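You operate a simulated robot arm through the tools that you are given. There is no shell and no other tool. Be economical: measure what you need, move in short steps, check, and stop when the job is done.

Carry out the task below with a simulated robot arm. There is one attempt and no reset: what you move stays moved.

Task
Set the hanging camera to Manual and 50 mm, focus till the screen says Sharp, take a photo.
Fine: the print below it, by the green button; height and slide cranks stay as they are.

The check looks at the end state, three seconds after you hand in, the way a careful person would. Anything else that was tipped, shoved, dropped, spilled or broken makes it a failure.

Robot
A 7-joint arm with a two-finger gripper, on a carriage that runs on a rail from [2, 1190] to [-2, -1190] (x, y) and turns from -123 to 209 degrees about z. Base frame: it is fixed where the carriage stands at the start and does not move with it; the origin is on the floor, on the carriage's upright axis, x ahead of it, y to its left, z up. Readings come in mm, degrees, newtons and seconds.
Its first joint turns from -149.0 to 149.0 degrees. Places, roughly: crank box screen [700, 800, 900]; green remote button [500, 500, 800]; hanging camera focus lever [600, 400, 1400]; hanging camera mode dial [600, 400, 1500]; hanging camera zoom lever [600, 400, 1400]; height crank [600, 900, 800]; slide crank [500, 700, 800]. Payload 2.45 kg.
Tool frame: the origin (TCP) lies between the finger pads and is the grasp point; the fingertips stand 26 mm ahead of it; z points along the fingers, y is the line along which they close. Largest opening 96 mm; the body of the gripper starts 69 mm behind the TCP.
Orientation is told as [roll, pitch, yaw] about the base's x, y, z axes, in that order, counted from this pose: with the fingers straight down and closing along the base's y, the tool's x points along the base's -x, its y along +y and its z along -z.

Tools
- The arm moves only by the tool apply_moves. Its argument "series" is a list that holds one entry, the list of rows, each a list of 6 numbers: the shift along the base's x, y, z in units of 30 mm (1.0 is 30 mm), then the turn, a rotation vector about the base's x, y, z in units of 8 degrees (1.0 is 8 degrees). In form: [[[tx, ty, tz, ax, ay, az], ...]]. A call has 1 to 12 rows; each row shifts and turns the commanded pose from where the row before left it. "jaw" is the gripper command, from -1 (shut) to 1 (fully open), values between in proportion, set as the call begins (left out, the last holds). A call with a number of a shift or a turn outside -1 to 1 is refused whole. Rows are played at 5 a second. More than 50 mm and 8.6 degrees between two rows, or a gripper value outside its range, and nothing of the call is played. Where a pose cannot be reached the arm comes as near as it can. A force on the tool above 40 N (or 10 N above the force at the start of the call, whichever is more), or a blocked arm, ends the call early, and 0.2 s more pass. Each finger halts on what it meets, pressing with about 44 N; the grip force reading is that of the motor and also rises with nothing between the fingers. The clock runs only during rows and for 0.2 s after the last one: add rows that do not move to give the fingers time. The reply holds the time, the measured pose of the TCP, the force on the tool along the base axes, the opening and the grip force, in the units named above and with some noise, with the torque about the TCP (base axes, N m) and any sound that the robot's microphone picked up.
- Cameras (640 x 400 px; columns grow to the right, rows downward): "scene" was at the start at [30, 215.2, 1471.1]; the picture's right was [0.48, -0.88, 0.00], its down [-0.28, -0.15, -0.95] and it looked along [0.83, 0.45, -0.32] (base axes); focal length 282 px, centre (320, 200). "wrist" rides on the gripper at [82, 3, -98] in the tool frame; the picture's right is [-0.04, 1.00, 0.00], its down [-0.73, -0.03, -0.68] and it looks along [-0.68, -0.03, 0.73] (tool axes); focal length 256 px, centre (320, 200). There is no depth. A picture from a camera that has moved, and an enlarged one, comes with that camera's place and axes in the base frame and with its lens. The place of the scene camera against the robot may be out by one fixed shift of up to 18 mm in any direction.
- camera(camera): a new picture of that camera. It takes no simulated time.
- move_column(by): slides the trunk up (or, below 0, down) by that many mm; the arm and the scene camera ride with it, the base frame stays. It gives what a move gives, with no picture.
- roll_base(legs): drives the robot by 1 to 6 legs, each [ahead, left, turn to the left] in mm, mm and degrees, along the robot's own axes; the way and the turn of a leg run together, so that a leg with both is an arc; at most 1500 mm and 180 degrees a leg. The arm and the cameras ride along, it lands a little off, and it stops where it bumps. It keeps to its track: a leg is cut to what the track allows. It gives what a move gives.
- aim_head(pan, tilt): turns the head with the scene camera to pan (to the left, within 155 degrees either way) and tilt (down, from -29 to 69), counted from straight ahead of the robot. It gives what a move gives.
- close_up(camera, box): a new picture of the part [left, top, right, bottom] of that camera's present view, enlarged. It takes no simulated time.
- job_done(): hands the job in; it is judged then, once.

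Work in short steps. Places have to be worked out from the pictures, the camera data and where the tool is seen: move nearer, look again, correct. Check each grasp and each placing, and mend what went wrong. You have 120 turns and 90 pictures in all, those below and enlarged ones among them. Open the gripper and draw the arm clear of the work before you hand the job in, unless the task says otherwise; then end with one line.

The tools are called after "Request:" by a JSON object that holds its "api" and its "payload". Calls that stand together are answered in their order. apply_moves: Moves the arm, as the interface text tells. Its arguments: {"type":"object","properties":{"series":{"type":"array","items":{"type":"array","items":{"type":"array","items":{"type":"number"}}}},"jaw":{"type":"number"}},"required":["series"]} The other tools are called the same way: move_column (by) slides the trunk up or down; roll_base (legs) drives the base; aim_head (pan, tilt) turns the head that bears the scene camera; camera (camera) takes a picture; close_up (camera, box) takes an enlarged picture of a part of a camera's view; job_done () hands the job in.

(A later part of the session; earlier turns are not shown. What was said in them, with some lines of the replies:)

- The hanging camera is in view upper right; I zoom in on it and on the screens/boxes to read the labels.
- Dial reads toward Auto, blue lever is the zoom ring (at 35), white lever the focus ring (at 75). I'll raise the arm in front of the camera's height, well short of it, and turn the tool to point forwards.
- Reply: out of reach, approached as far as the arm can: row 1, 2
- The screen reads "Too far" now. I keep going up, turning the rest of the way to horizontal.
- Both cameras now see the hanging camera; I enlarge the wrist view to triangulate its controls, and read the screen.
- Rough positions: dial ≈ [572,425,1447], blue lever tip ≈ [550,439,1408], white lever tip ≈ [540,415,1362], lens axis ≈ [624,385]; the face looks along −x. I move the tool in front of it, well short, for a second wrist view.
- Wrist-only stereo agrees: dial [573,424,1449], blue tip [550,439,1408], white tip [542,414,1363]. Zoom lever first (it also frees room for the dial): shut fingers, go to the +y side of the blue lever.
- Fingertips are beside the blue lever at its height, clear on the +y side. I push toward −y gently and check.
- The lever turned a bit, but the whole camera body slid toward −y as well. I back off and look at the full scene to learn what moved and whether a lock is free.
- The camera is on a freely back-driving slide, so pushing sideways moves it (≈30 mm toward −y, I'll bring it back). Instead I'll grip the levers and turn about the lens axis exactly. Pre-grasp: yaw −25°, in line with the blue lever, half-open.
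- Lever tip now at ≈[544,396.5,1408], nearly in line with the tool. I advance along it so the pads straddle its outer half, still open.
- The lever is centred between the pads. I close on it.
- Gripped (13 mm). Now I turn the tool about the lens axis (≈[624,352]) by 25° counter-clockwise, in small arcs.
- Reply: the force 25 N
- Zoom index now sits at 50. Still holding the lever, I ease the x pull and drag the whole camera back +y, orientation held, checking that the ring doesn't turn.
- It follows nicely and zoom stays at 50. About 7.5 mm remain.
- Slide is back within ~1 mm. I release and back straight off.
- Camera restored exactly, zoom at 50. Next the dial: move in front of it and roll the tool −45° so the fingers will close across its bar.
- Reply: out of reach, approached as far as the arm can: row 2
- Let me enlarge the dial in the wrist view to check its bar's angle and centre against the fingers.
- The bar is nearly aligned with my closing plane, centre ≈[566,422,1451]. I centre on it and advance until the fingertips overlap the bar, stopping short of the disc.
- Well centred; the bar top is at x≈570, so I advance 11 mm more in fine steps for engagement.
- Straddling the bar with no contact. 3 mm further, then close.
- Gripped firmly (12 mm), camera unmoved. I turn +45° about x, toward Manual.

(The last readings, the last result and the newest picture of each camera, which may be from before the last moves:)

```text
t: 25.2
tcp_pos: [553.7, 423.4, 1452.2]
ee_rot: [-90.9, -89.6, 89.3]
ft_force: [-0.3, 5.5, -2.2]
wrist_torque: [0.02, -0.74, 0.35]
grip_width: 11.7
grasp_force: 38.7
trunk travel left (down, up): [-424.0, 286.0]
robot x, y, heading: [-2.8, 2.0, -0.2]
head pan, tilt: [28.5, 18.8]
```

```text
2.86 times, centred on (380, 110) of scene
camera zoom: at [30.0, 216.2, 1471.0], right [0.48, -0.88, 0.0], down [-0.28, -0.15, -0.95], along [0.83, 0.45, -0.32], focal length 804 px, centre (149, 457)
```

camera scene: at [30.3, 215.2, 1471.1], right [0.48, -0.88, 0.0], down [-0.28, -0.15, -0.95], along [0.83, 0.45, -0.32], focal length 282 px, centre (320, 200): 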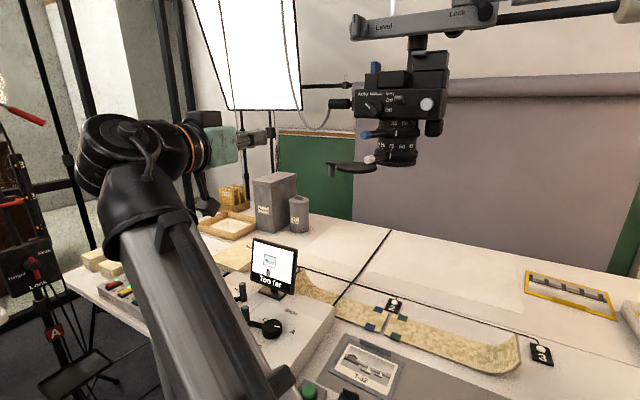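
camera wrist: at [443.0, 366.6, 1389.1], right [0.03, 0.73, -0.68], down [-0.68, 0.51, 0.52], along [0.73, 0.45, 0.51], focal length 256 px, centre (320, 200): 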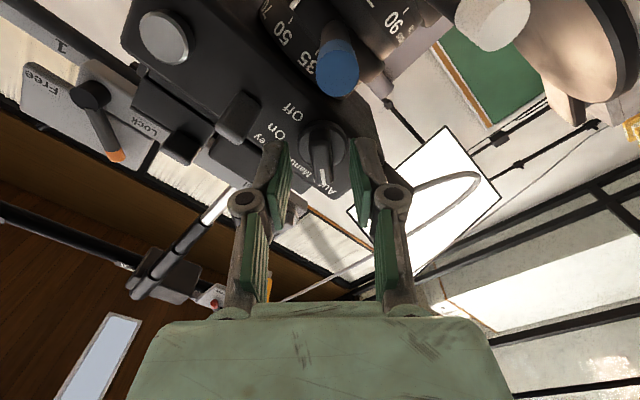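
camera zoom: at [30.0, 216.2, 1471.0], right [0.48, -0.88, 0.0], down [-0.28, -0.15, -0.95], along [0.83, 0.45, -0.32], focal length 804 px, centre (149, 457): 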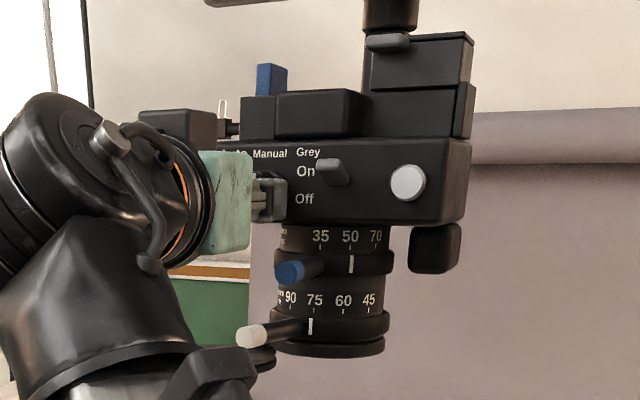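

Dial turned with the grip. I open and back off to read the dial.

Request:
{"api": "apply_moves", "payload": {"series": [[[0, 0, 0, 0, 0, 0], [0, 0, 0, 0, 0, 0], [-0.7, 0, 0, 0, 0, 0], [-0.8, 0, 0, 0, 0, 0], [-1, 0.5, 0, 0, 0, 0], [-1, 1, 0, 0, 0, 0], [0, 1, 0, 0, 0, 0], [0, 1, 0, 0, 0, 0]]], "jaw": -0.3}}

Request:
{"api": "close_up", "payload": {"camera": "scene", "box": [300, 40, 460, 180]}}

Request:
{"api": "close_up", "payload": {"camera": "wrist", "box": [80, 0, 320, 190]}}

Request:
{"api": "close_up", "payload": {"camera": "scene", "box": [160, 230, 360, 390]}}

```text
t: 27.0
tcp_pos: [449.5, 528.0, 1452.7]
ee_rot: [-89.8, -89.6, 88.1]
ft_force: [-0.7, -0.3, -0.6]
wrist_torque: [0.02, -0.01, 0.02]
grip_width: 33.9
grasp_force: 0.0
trunk travel left (down, up): [-424.0, 286.0]
robot x, y, heading: [-1.2, 2.6, -0.1]
head pan, tilt: [28.5, 18.8]
```

```text
2.86 times, centred on (380, 110) of scene
camera zoom: at [30.0, 215.1, 1471.1], right [0.48, -0.88, 0.0], down [-0.28, -0.15, -0.95], along [0.83, 0.45, -0.32], focal length 804 px, centre (149, 457)
```

zoom: 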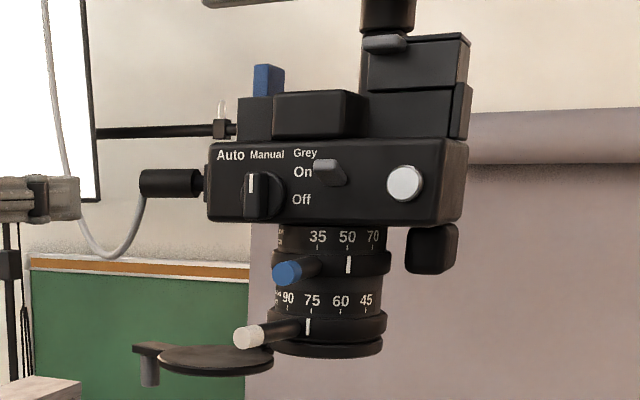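

```text
2.11 times, centred on (200, 95) of wrist
camera zoom: at [350.4, 532.1, 1371.4], right [0.03, 1.0, 0.03], down [-0.68, -0.01, 0.73], along [0.73, -0.04, 0.68], focal length 539 px, centre (573, 421)
```

zoom: 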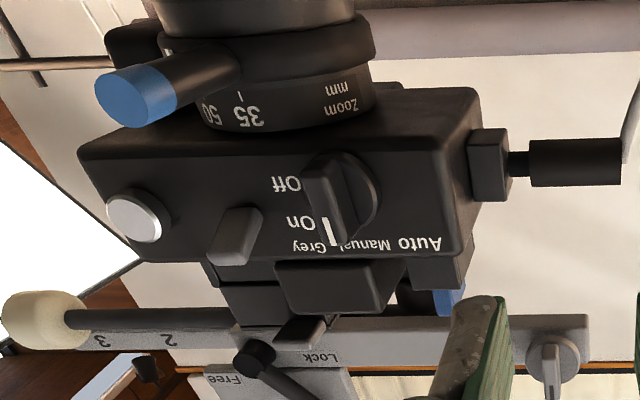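

```text
2.50 times, centred on (260, 310) of scene
camera zoom: at [30.0, 215.1, 1471.1], right [0.48, -0.88, 0.0], down [-0.28, -0.15, -0.95], along [0.83, 0.45, -0.32], focal length 704 px, centre (470, -75)
```

zoom: 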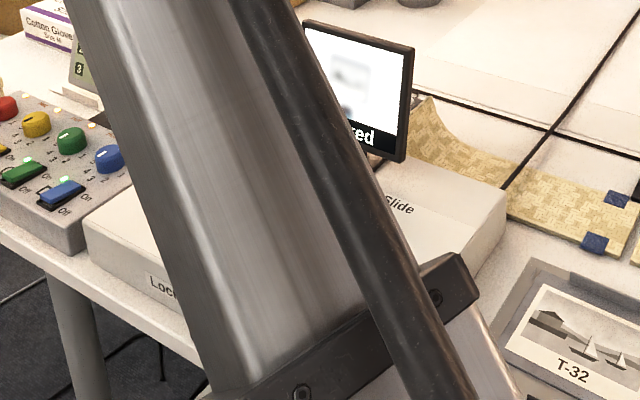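

Dial is on Manual, camera back at its original spot, and the screen now reads "…red" (Blurred). Next the white focus lever (tip ≈[542,414,1363]): pre-grasp in line with it.

Request:
{"api": "apply_moves", "payload": {"series": [[[0, 0, -0.9, 0, 0, -0.7], [0, -0.5, -0.9, 0, 0, -0.7], [0.1, -0.8, -0.6, 0, 0, -0.66], [0.2, -0.8, -0.5, 0, 0, 0], [0.25, -0.85, 0, 0, 0, 0], [0, 0, 0, 0, 0, 0]]], "jaw": 0}}

Request:
{"api": "close_up", "payload": {"camera": "wrist", "box": [160, 0, 480, 200]}}

Request:
{"api": "camera", "payload": {"camera": "scene"}}

```text
t: 28.4
tcp_pos: [466.2, 438.1, 1366.4]
ee_rot: [-90.0, -89.6, 71.9]
ft_force: [0.1, -0.5, 0.8]
wrist_torque: [-0.01, -0.02, 0.04]
grip_width: 47.8
grasp_force: 0.0
trunk travel left (down, up): [-424.0, 286.0]
robot x, y, heading: [-0.9, -1.0, -0.1]
head pan, tilt: [28.5, 18.8]
```

```text
2.00 times, centred on (320, 100) of wrist
camera zoom: at [372.7, 470.9, 1283.7], right [0.31, 0.95, 0.03], down [-0.65, 0.19, 0.73], along [0.69, -0.25, 0.68], focal length 512 px, centre (320, 400)
```

zoom: 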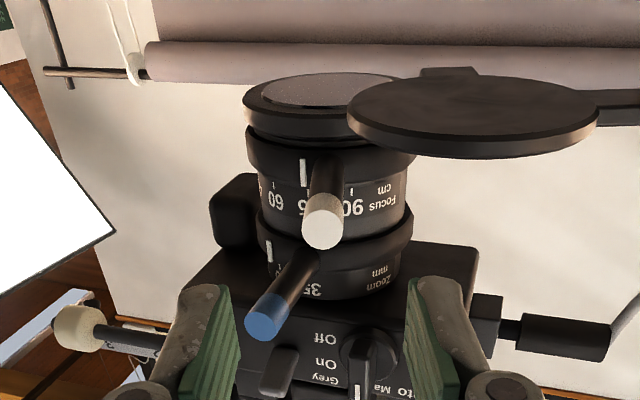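

```text
45 pictures are left
camera scene: at [30.0, 215.1, 1471.1], right [0.48, -0.88, 0.0], down [-0.28, -0.15, -0.95], along [0.83, 0.45, -0.32], focal length 282 px, centre (320, 200)
```

scene: 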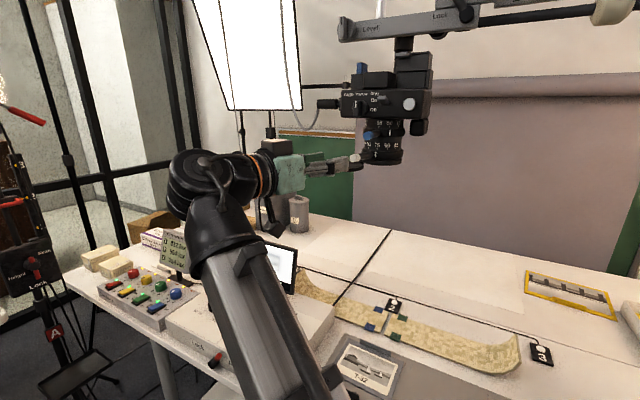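

Perfectly aligned with the focus lever. Advance 87 mm along it, open, then close.

Request:
{"api": "apply_moves", "payload": {"series": [[[0.7, -0.225, 0, 0, 0, 0], [0.7, -0.225, 0, 0, 0, 0], [0.7, -0.225, 0, 0, 0, 0], [0.65, -0.22, -0.03, 0, 0, 0], [0, 0, 0, 0, 0, 0]]]}}

Request:
{"api": "close_up", "payload": {"camera": "wrist", "box": [160, 50, 480, 250]}}

```text
t: 29.6
tcp_pos: [548.9, 410.5, 1363.9]
ee_rot: [-90.0, -89.6, 72.0]
ft_force: [-0.4, -0.6, 0.1]
wrist_torque: [0.02, 0.0, 0.0]
grip_width: 48.0
grasp_force: 0.0
trunk travel left (down, up): [-424.0, 286.0]
robot x, y, heading: [0.9, 0.2, 0.1]
head pan, tilt: [28.5, 18.8]
```

```text
2.00 times, centred on (320, 150) of wrist
camera zoom: at [456.4, 443.7, 1281.7], right [0.31, 0.95, 0.03], down [-0.65, 0.19, 0.73], along [0.69, -0.25, 0.68], focal length 512 px, centre (320, 300)
```

zoom: 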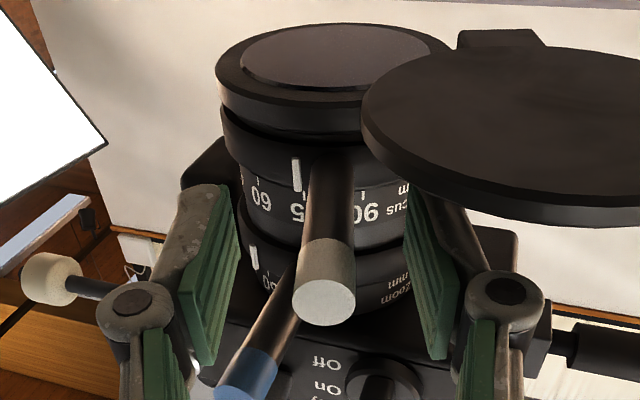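

Close on the focus lever, then turn 20° about the lens axis toward 60.

Request:
{"api": "apply_moves", "payload": {"series": [[[0, 0, 0, 0, 0, 0], [0, 0, 0, 0, 0, 0], [0, 0, 0, 0, 0, 0], [-0.06, -0.22, 0, 0, 0, 0.625], [-0.037, -0.227, 0, 0, 0, 0.625], [-0.02, -0.227, 0, 0, 0, 0.625], [0, -0.23, 0, 0, 0, 0.625], [0, 0, 0, 0, 0, 0]]], "jaw": -1}}

Request:
{"api": "camera", "payload": {"camera": "scene"}}

Request:
{"api": "close_up", "payload": {"camera": "scene", "box": [300, 40, 460, 180]}}

```text
t: 31.4
tcp_pos: [546.2, 383.7, 1365.0]
ee_rot: [-90.8, -89.6, 92.7]
ft_force: [1.2, -1.0, 1.1]
wrist_torque: [0.01, 0.03, -0.04]
grip_width: 13.4
grasp_force: 39.5
trunk travel left (down, up): [-424.0, 286.0]
robot x, y, heading: [-3.9, 0.3, 0.0]
head pan, tilt: [28.5, 18.8]
```

```text
43 pictures are left
camera scene: at [30.2, 215.1, 1471.1], right [0.48, -0.88, 0.0], down [-0.28, -0.15, -0.95], along [0.83, 0.45, -0.32], focal length 282 px, centre (320, 200)
```

scene: 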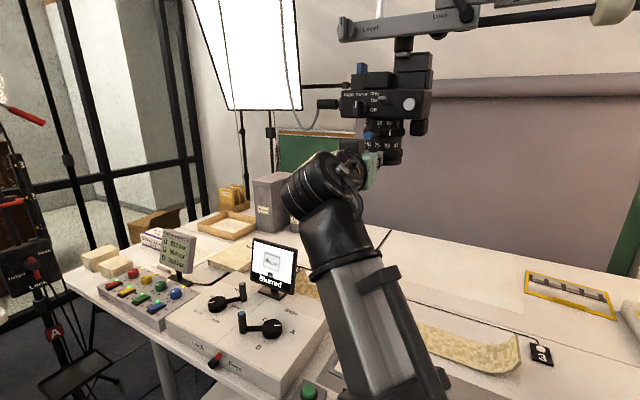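

```text
2.86 times, centred on (380, 110) of scene
camera zoom: at [30.2, 215.1, 1471.1], right [0.48, -0.88, 0.0], down [-0.28, -0.15, -0.95], along [0.83, 0.45, -0.32], focal length 804 px, centre (149, 457)
```

zoom: 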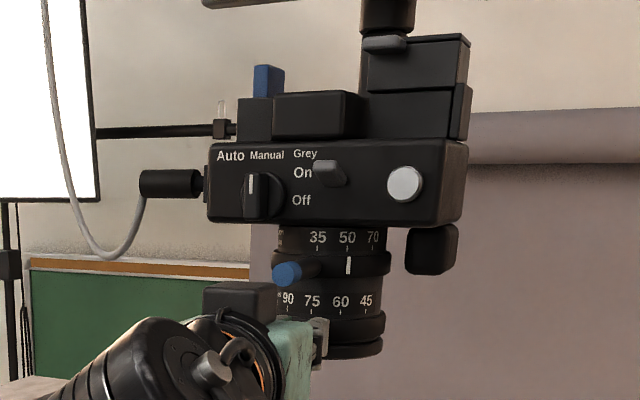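

Camera stayed put, and now the screen is visible while I hold the lever. Enlarge screen and cranks.

Request:
{"api": "close_up", "payload": {"camera": "scene", "box": [200, 230, 320, 370]}}

Request:
{"api": "apply_moves", "payload": {"series": [[[0.02, -0.23, 0, 0, 0, 0.625], [0, 0, 0, 0, 0, 0]]]}}

Request:
{"api": "close_up", "payload": {"camera": "scene", "box": [230, 230, 310, 300]}}

```text
2.86 times, centred on (260, 300) of scene
camera zoom: at [30.2, 215.1, 1471.1], right [0.48, -0.88, 0.0], down [-0.28, -0.15, -0.95], along [0.83, 0.45, -0.32], focal length 804 px, centre (491, -86)
```

zoom: 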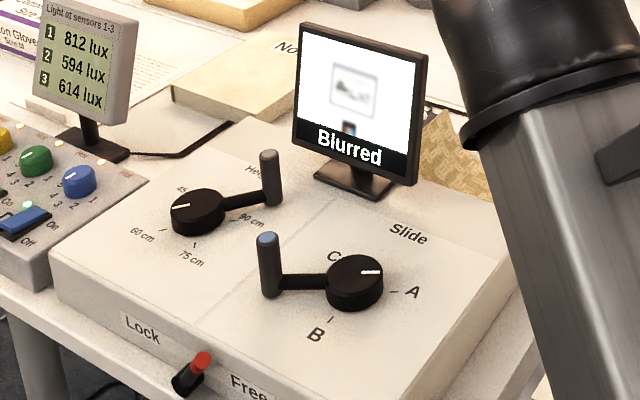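

```text
t: 32.0
tcp_pos: [547.4, 375.8, 1364.2]
ee_rot: [-87.6, -89.6, 94.6]
ft_force: [2.5, -0.6, -0.9]
wrist_torque: [-0.02, 0.04, -0.07]
grip_width: 13.2
grasp_force: 40.0
trunk travel left (down, up): [-424.0, 286.0]
robot x, y, heading: [-4.2, -2.2, -0.0]
head pan, tilt: [28.5, 18.8]
```

```text
5.71 times, centred on (270, 265) of scene
camera zoom: at [30.4, 215.1, 1471.1], right [0.48, -0.88, 0.0], down [-0.28, -0.15, -0.95], along [0.83, 0.45, -0.32], focal length 1609 px, centre (606, -171)
```

zoom: 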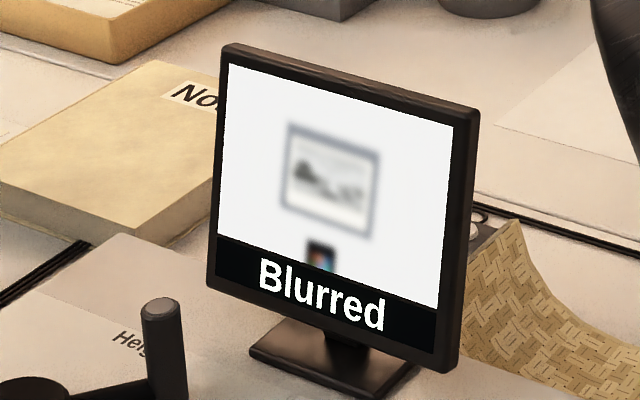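

The height crank mark lies between 45 and 60 cm, so focus must go further (now ≈64). Another 10°.

Request:
{"api": "apply_moves", "payload": {"series": [[[0.04, -0.227, 0, 0, 0, 0.625], [0.06, -0.22, 0, 0, 0, 0.625], [0, 0, 0, 0, 0, 0]]]}}

Request:
{"api": "close_up", "payload": {"camera": "scene", "box": [230, 230, 310, 300]}}

Request:
{"api": "close_up", "payload": {"camera": "scene", "box": [300, 40, 460, 180]}}

```text
t: 32.8
tcp_pos: [549.2, 362.5, 1364.2]
ee_rot: [-87.3, -89.5, 104.3]
ft_force: [-0.2, -6.0, -4.1]
wrist_torque: [0.0, 0.15, -0.61]
grip_width: 13.2
grasp_force: 39.9
trunk travel left (down, up): [-424.0, 286.0]
robot x, y, heading: [-1.7, -3.4, -0.2]
head pan, tilt: [28.5, 18.8]
```

```text
5.71 times, centred on (270, 265) of scene
camera zoom: at [30.3, 214.4, 1471.2], right [0.48, -0.88, 0.0], down [-0.28, -0.15, -0.95], along [0.83, 0.45, -0.32], focal length 1609 px, centre (606, -171)
```

zoom: 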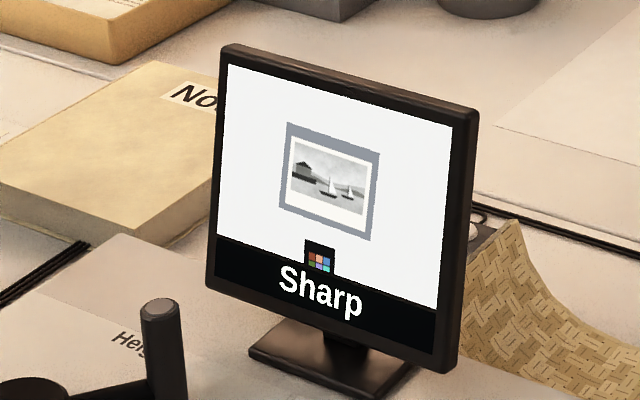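

```text
2.86 times, centred on (380, 110) of scene
camera zoom: at [30.3, 214.4, 1471.2], right [0.48, -0.88, 0.0], down [-0.28, -0.15, -0.95], along [0.83, 0.45, -0.32], focal length 804 px, centre (149, 457)
```

zoom: 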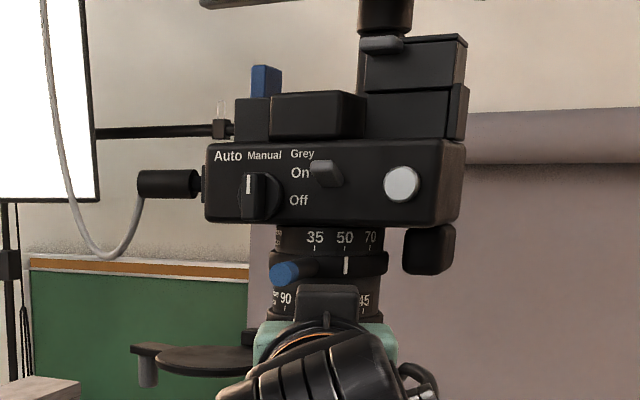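

The screen says **Sharp**. I release, retreat along the lever, and re-check screen and camera.

Request:
{"api": "apply_moves", "payload": {"series": [[[0, 0, 0, 0, 0, 0], [0, 0, 0, 0, 0, 0], [-0.7, -0.17, 0, 0, 0, 0], [-0.75, -0.19, 0, 0, 0, 0], [-0.75, -0.19, 0, 0, 0, 0], [-0.75, -0.19, 0, 0, 0, 0], [0, 0, 0, 0, 0, 0]]], "jaw": 0}}

Request:
{"api": "camera", "payload": {"camera": "scene"}}

Request:
{"api": "close_up", "payload": {"camera": "scene", "box": [300, 40, 460, 180]}}

Request:
{"api": "close_up", "payload": {"camera": "scene", "box": [200, 230, 320, 370]}}

```text
t: 34.4
tcp_pos: [478.9, 366.4, 1337.5]
ee_rot: [-99.8, -89.6, 116.6]
ft_force: [-0.9, -0.3, -0.2]
wrist_torque: [0.03, 0.0, 0.01]
grip_width: 48.1
grasp_force: 0.1
out of reach, approached as far as the arm can: row 4, 5, 6
trunk travel left (down, up): [-424.0, 286.0]
robot x, y, heading: [-2.1, -1.1, 0.1]
head pan, tilt: [28.5, 18.8]
```

```text
37 pictures are left
camera scene: at [29.9, 215.3, 1471.1], right [0.48, -0.88, 0.0], down [-0.28, -0.15, -0.95], along [0.83, 0.45, -0.32], focal length 282 px, centre (320, 200)
```

scene: 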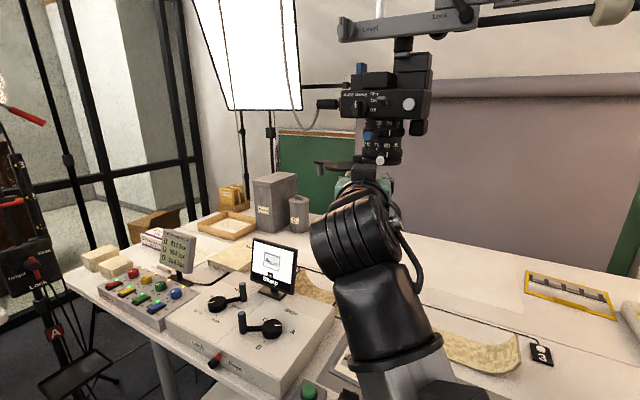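

```text
2.86 times, centred on (380, 110) of scene
camera zoom: at [29.9, 215.3, 1471.1], right [0.48, -0.88, 0.0], down [-0.28, -0.15, -0.95], along [0.83, 0.45, -0.32], focal length 804 px, centre (149, 457)
```

zoom: 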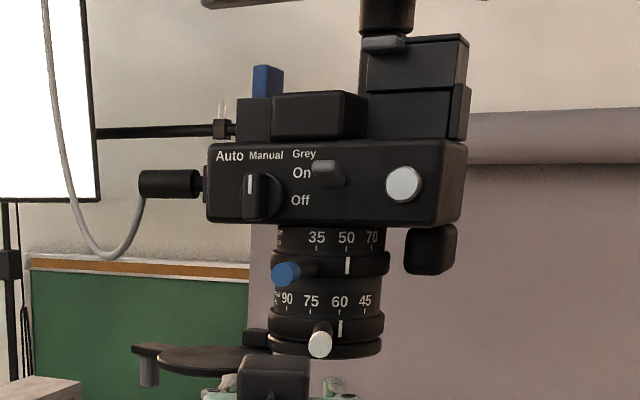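

```text
2.86 times, centred on (260, 300) of scene
camera zoom: at [29.9, 215.3, 1471.1], right [0.48, -0.88, 0.0], down [-0.28, -0.15, -0.95], along [0.83, 0.45, -0.32], focal length 804 px, centre (491, -86)
```

zoom: 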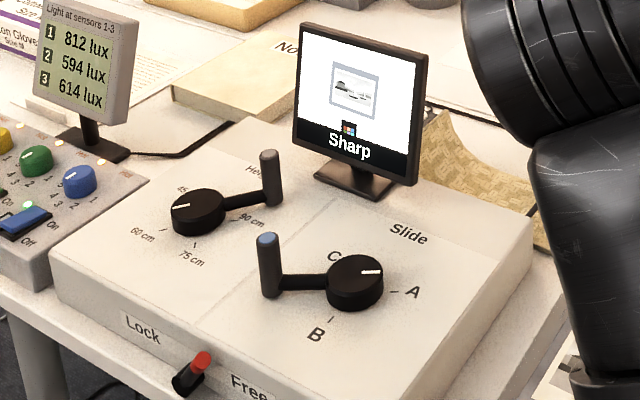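

Still Sharp, with slide/height back as at the start. Next the green button (≈[468,485,790]): swing clear toward +y and lower, straightening the yaw.

Request:
{"api": "apply_moves", "payload": {"series": [[[0, 0.5, -0.5, 0, 0, 0], [-0.1, 1, -0.7, 0, 0, -0.5], [-0.2, 1, -1, 0, 0, -0.5], [-0.2, 1, -1, 0, 0, -0.5], [-0.1, 1, -1, 0, 0, -0.4], [0, 1, -1, 0, 0.9, 0], [0, 0, -1, 0, 0.9, 0], [0, 0, 0, 0, 0, 0]]], "jaw": -1}}

Request:
{"api": "camera", "payload": {"camera": "scene"}}

```text
t: 36.2
tcp_pos: [461.5, 530.0, 1150.1]
ee_rot: [0.2, -75.6, 1.5]
ft_force: [0.0, -0.4, 0.3]
wrist_torque: [-0.03, 0.02, -0.03]
grip_width: 0.1
grasp_force: 28.2
trunk travel left (down, up): [-424.0, 286.0]
robot x, y, heading: [2.8, 0.3, 0.0]
head pan, tilt: [28.5, 18.8]
```

```text
34 pictures are left
camera scene: at [30.0, 215.3, 1471.1], right [0.48, -0.88, 0.0], down [-0.28, -0.15, -0.95], along [0.83, 0.45, -0.32], focal length 282 px, centre (320, 200)
```

scene: 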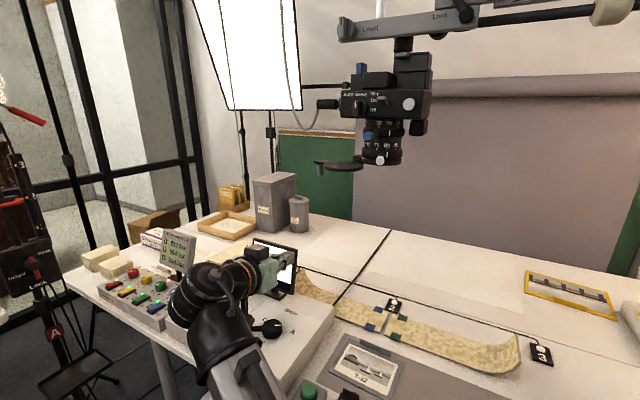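

Clear. Turn to point down while lowering above the button.

Request:
{"api": "apply_moves", "payload": {"series": [[[0, -0.15, -0.7, 0, 0.95, 0], [0, -0.15, -0.7, 0, 0.95, 0], [0, -0.15, -0.7, 0, 0.95, 0], [0, -0.15, -0.7, 0, 0.95, 0], [0, -0.15, -0.7, 0, 0.95, 0], [0, -0.15, -0.7, 0, 0.95, 0], [0, -0.15, -0.7, 0, 0.95, 0], [0, -0.15, -0.7, 0, 0.95, 0], [0, -0.15, -0.7, 0, 0.95, 0], [0, -0.15, -0.7, 0, 0.9, 0], [0, 0, 0, 0, 0, 0]]]}}

Request:
{"api": "camera", "payload": {"camera": "wrist"}}

Request:
{"api": "camera", "payload": {"camera": "scene"}}

```text
t: 38.6
tcp_pos: [462.5, 486.5, 941.1]
ee_rot: [1.8, 0.1, 0.4]
ft_force: [-0.6, 0.4, -0.4]
wrist_torque: [-0.01, 0.01, -0.02]
grip_width: 0.0
grasp_force: 28.0
trunk travel left (down, up): [-424.0, 286.0]
robot x, y, heading: [2.8, -0.6, -0.2]
head pan, tilt: [28.5, 18.8]
```

```text
33 pictures are left
camera wrist: at [379.7, 485.1, 1038.9], right [0.03, 1.0, 0.03], down [0.73, -0.04, 0.68], along [0.68, 0.0, -0.74], focal length 256 px, centre (320, 200)
```

wrist: 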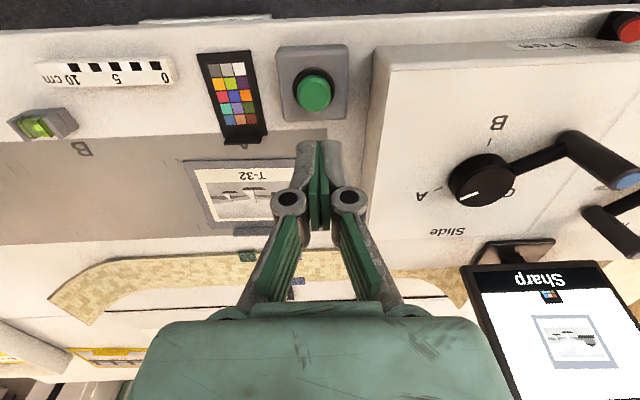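

```text
32 pictures are left
camera scene: at [30.1, 215.3, 1471.1], right [0.48, -0.88, 0.0], down [-0.28, -0.15, -0.95], along [0.83, 0.45, -0.32], focal length 282 px, centre (320, 200)
```

scene: 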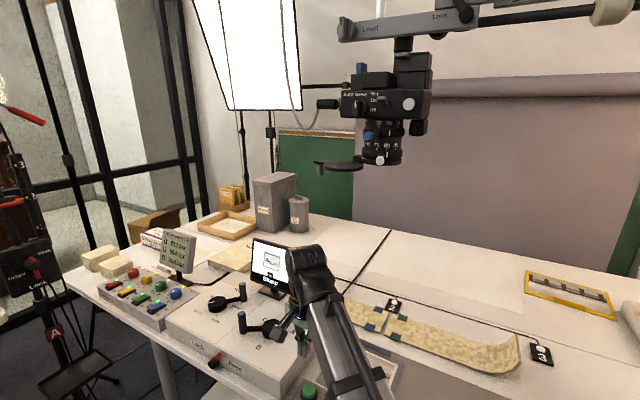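

Button located at ≈[468,484,789]. Screen still Sharp. Descend to 20 mm above it.

Request:
{"api": "apply_moves", "payload": {"series": [[[0.18, -0.07, -0.9, 0, 0, 0], [0, 0, -0.9, 0, 0, 0], [0, 0, -0.9, 0, 0, 0], [0, 0, -0.8, 0, 0, 0], [0, 0, 0, 0, 0, 0]]]}}

Request:
{"api": "camera", "payload": {"camera": "wrist"}}

Request:
{"api": "close_up", "payload": {"camera": "scene", "box": [200, 240, 360, 400]}}

```text
t: 39.8
tcp_pos: [468.1, 482.5, 835.9]
ee_rot: [1.7, 0.0, 0.4]
ft_force: [0.2, 0.3, 1.0]
wrist_torque: [0.02, 0.0, 0.01]
grip_width: 0.0
grasp_force: 28.0
trunk travel left (down, up): [-424.0, 286.0]
robot x, y, heading: [0.9, 0.9, 0.3]
head pan, tilt: [28.5, 18.8]
```

```text
31 pictures are left
camera wrist: at [384.7, 482.4, 933.7], right [0.03, 1.0, 0.03], down [0.73, -0.05, 0.68], along [0.68, 0.0, -0.73], focal length 256 px, centre (320, 200)
```

wrist: 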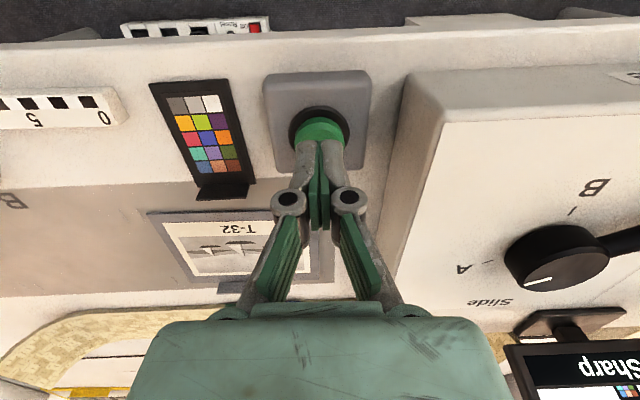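

```text
2.50 times, centred on (280, 320) of scene
camera zoom: at [30.0, 215.3, 1471.1], right [0.48, -0.88, 0.0], down [-0.28, -0.15, -0.95], along [0.83, 0.45, -0.32], focal length 704 px, centre (420, -100)
```

zoom: 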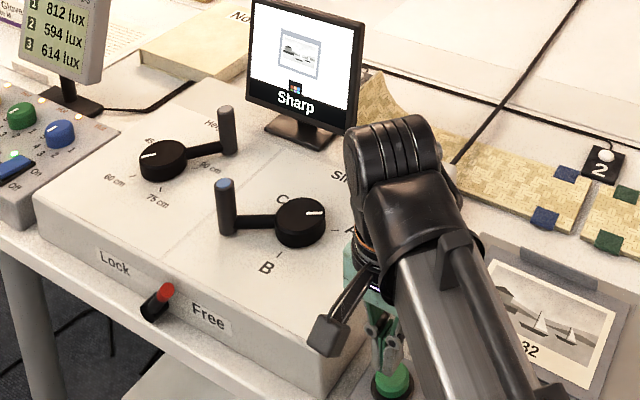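

Fingers are over the button. I press down in small steps to about 5 mm below the cap's top, then lift.

Request:
{"api": "apply_moves", "payload": {"series": [[[-0.1, 0.06, -0.4, 0, 0, 0], [0, 0, -0.2, 0, 0, 0], [0, 0, -0.12, 0, 0, 0], [0, 0, -0.12, 0, 0, 0], [0, 0, 0, 0, 0, 0]]]}}

Request:
{"api": "camera", "payload": {"camera": "wrist"}}

```text
t: 41.0
tcp_pos: [463.5, 485.2, 810.7]
ee_rot: [1.9, -0.1, 0.4]
ft_force: [0.0, 0.7, -0.5]
wrist_torque: [0.0, 0.04, 0.0]
grip_width: 0.0
grasp_force: 28.1
trunk travel left (down, up): [-424.0, 286.0]
robot x, y, heading: [-0.6, -0.1, -0.1]
head pan, tilt: [28.5, 18.8]
```

```text
29 pictures are left
camera wrist: at [381.8, 484.4, 908.7], right [0.03, 1.0, 0.03], down [0.73, -0.05, 0.68], along [0.68, 0.0, -0.73], focal length 256 px, centre (320, 200)
```

wrist: 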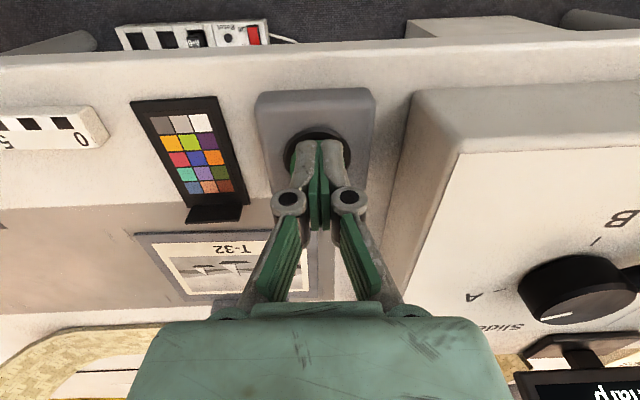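

No contact yet; continue in 3 mm steps.

Request:
{"api": "apply_moves", "payload": {"series": [[[0, 0, -0.1, 0, 0, 0], [0, 0, -0.1, 0, 0, 0], [0, 0, 0, 0, 0, 0]]]}}

Request:
{"api": "close_up", "payload": {"camera": "scene", "box": [200, 230, 360, 400]}}

```text
t: 41.8
tcp_pos: [464.4, 484.0, 805.5]
ee_rot: [1.8, 0.0, 0.4]
ft_force: [0.4, 0.6, 3.1]
wrist_torque: [0.01, -0.03, 0.0]
grip_width: 0.0
grasp_force: 28.8
trunk travel left (down, up): [-424.0, 286.0]
robot x, y, heading: [-1.5, 0.4, 0.0]
head pan, tilt: [28.5, 18.8]
heard: click
```

```text
2.35 times, centred on (280, 315) of scene
camera zoom: at [29.8, 215.0, 1471.2], right [0.48, -0.88, 0.0], down [-0.28, -0.15, -0.95], along [0.83, 0.45, -0.32], focal length 662 px, centre (414, -71)
```

zoom: 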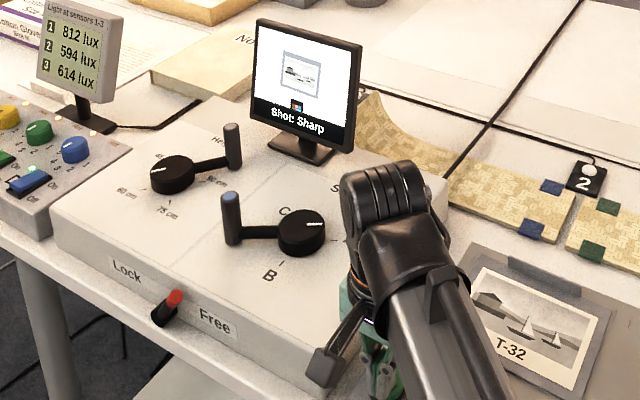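

A click, and the screen says "Shot: Sharp". I lift straight up, draw clear and open.

Request:
{"api": "apply_moves", "payload": {"series": [[[0, 0, 0.5, 0, 0, 0], [0, 0, 1, 0, 0, 0], [0, 0, 1, 0, 0, 0], [-0.3, 0, 1, 0, 0, 0], [-0.5, 0.3, 1, 0, 0, 0], [-0.5, 0.4, 1, 0, 0, 0], [-0.5, 0.4, 0.5, 0, 0, 0], [0, 0, 0, 0, 0, 0]]]}}

Request:
{"api": "apply_moves", "payload": {"series": [[[0, 0, 0, 0, 0, 0], [0, 0, 0, 0, 0, 0], [0, 0, 0, 0, 0, 0], [0, 0, 0, 0, 0, 0]]], "jaw": 1}}

Request:
{"api": "camera", "payload": {"camera": "scene"}}

Request:
{"api": "close_up", "payload": {"camera": "scene", "box": [300, 40, 460, 180]}}

Request:
{"api": "camera", "payload": {"camera": "wrist"}}

```text
t: 43.6
tcp_pos: [409.0, 518.0, 985.9]
ee_rot: [1.8, 0.0, 0.5]
ft_force: [-0.4, -0.3, -0.3]
wrist_torque: [0.03, 0.02, -0.02]
grip_width: 0.0
grasp_force: 28.4
trunk travel left (down, up): [-424.0, 286.0]
robot x, y, heading: [-1.7, 0.1, -0.1]
head pan, tilt: [28.5, 18.8]
```

```text
t: 44.6
tcp_pos: [410.6, 518.0, 984.5]
ee_rot: [1.8, -0.1, 0.4]
ft_force: [0.0, -0.1, -0.1]
wrist_torque: [-0.01, -0.01, 0.0]
grip_width: 96.0
grasp_force: 0.1
trunk travel left (down, up): [-424.0, 286.0]
robot x, y, heading: [2.6, 4.4, -0.2]
head pan, tilt: [28.5, 18.8]
```

```text
27 pictures are left
camera scene: at [30.0, 215.2, 1471.1], right [0.48, -0.88, 0.0], down [-0.28, -0.15, -0.95], along [0.83, 0.45, -0.32], focal length 282 px, centre (320, 200)
```

scene: 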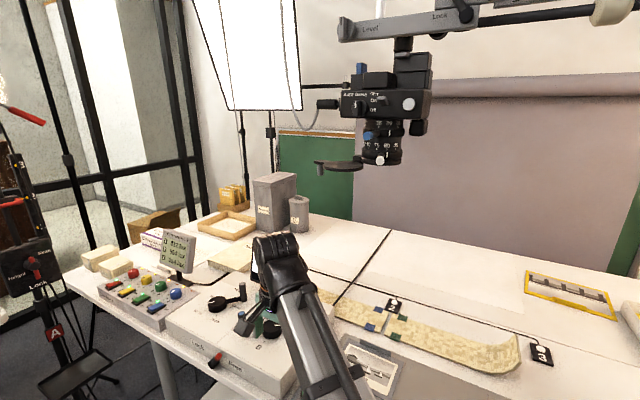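

```text
2.86 times, centred on (380, 110) of scene
camera zoom: at [30.0, 215.2, 1471.1], right [0.48, -0.88, 0.0], down [-0.28, -0.15, -0.95], along [0.83, 0.45, -0.32], focal length 804 px, centre (149, 457)
```

zoom: 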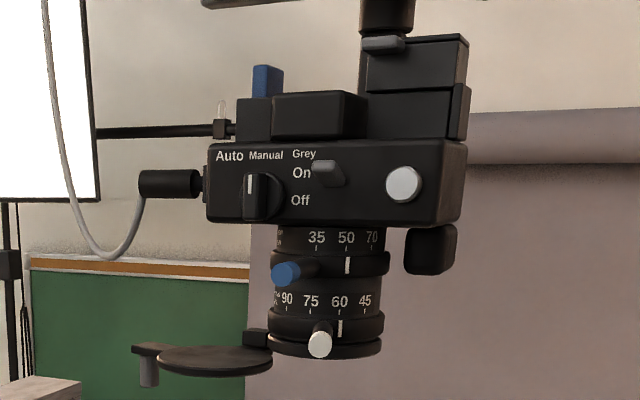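

```text
25 pictures are left
camera wrist: at [327.6, 517.8, 1082.6], right [0.03, 1.0, 0.03], down [0.73, -0.05, 0.68], along [0.68, 0.0, -0.73], focal length 256 px, centre (320, 200)
```

wrist: 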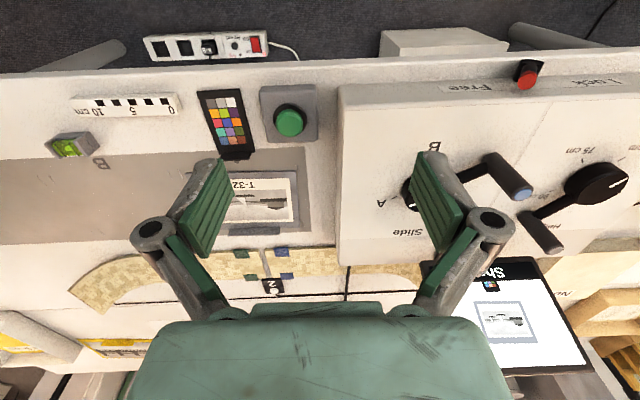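

Manual, 50 mm, screen "Shot: Sharp", and the camera and both cranks are back where they were at the start. The arm is clear and the gripper open, so I hand in.

Request:
{"api": "job_done", "payload": {}}

```text
The job is handed in.
```

The hanging camera is on Manual at 50 mm. The photo was taken with the green button, and the screen read "Shot: Sharp". My first push on the zoom lever slid the camera about 30 mm sideways and turned the slide crank a little. I moved it back to within about 1 mm before the shot, and both cranks now look as they did before.
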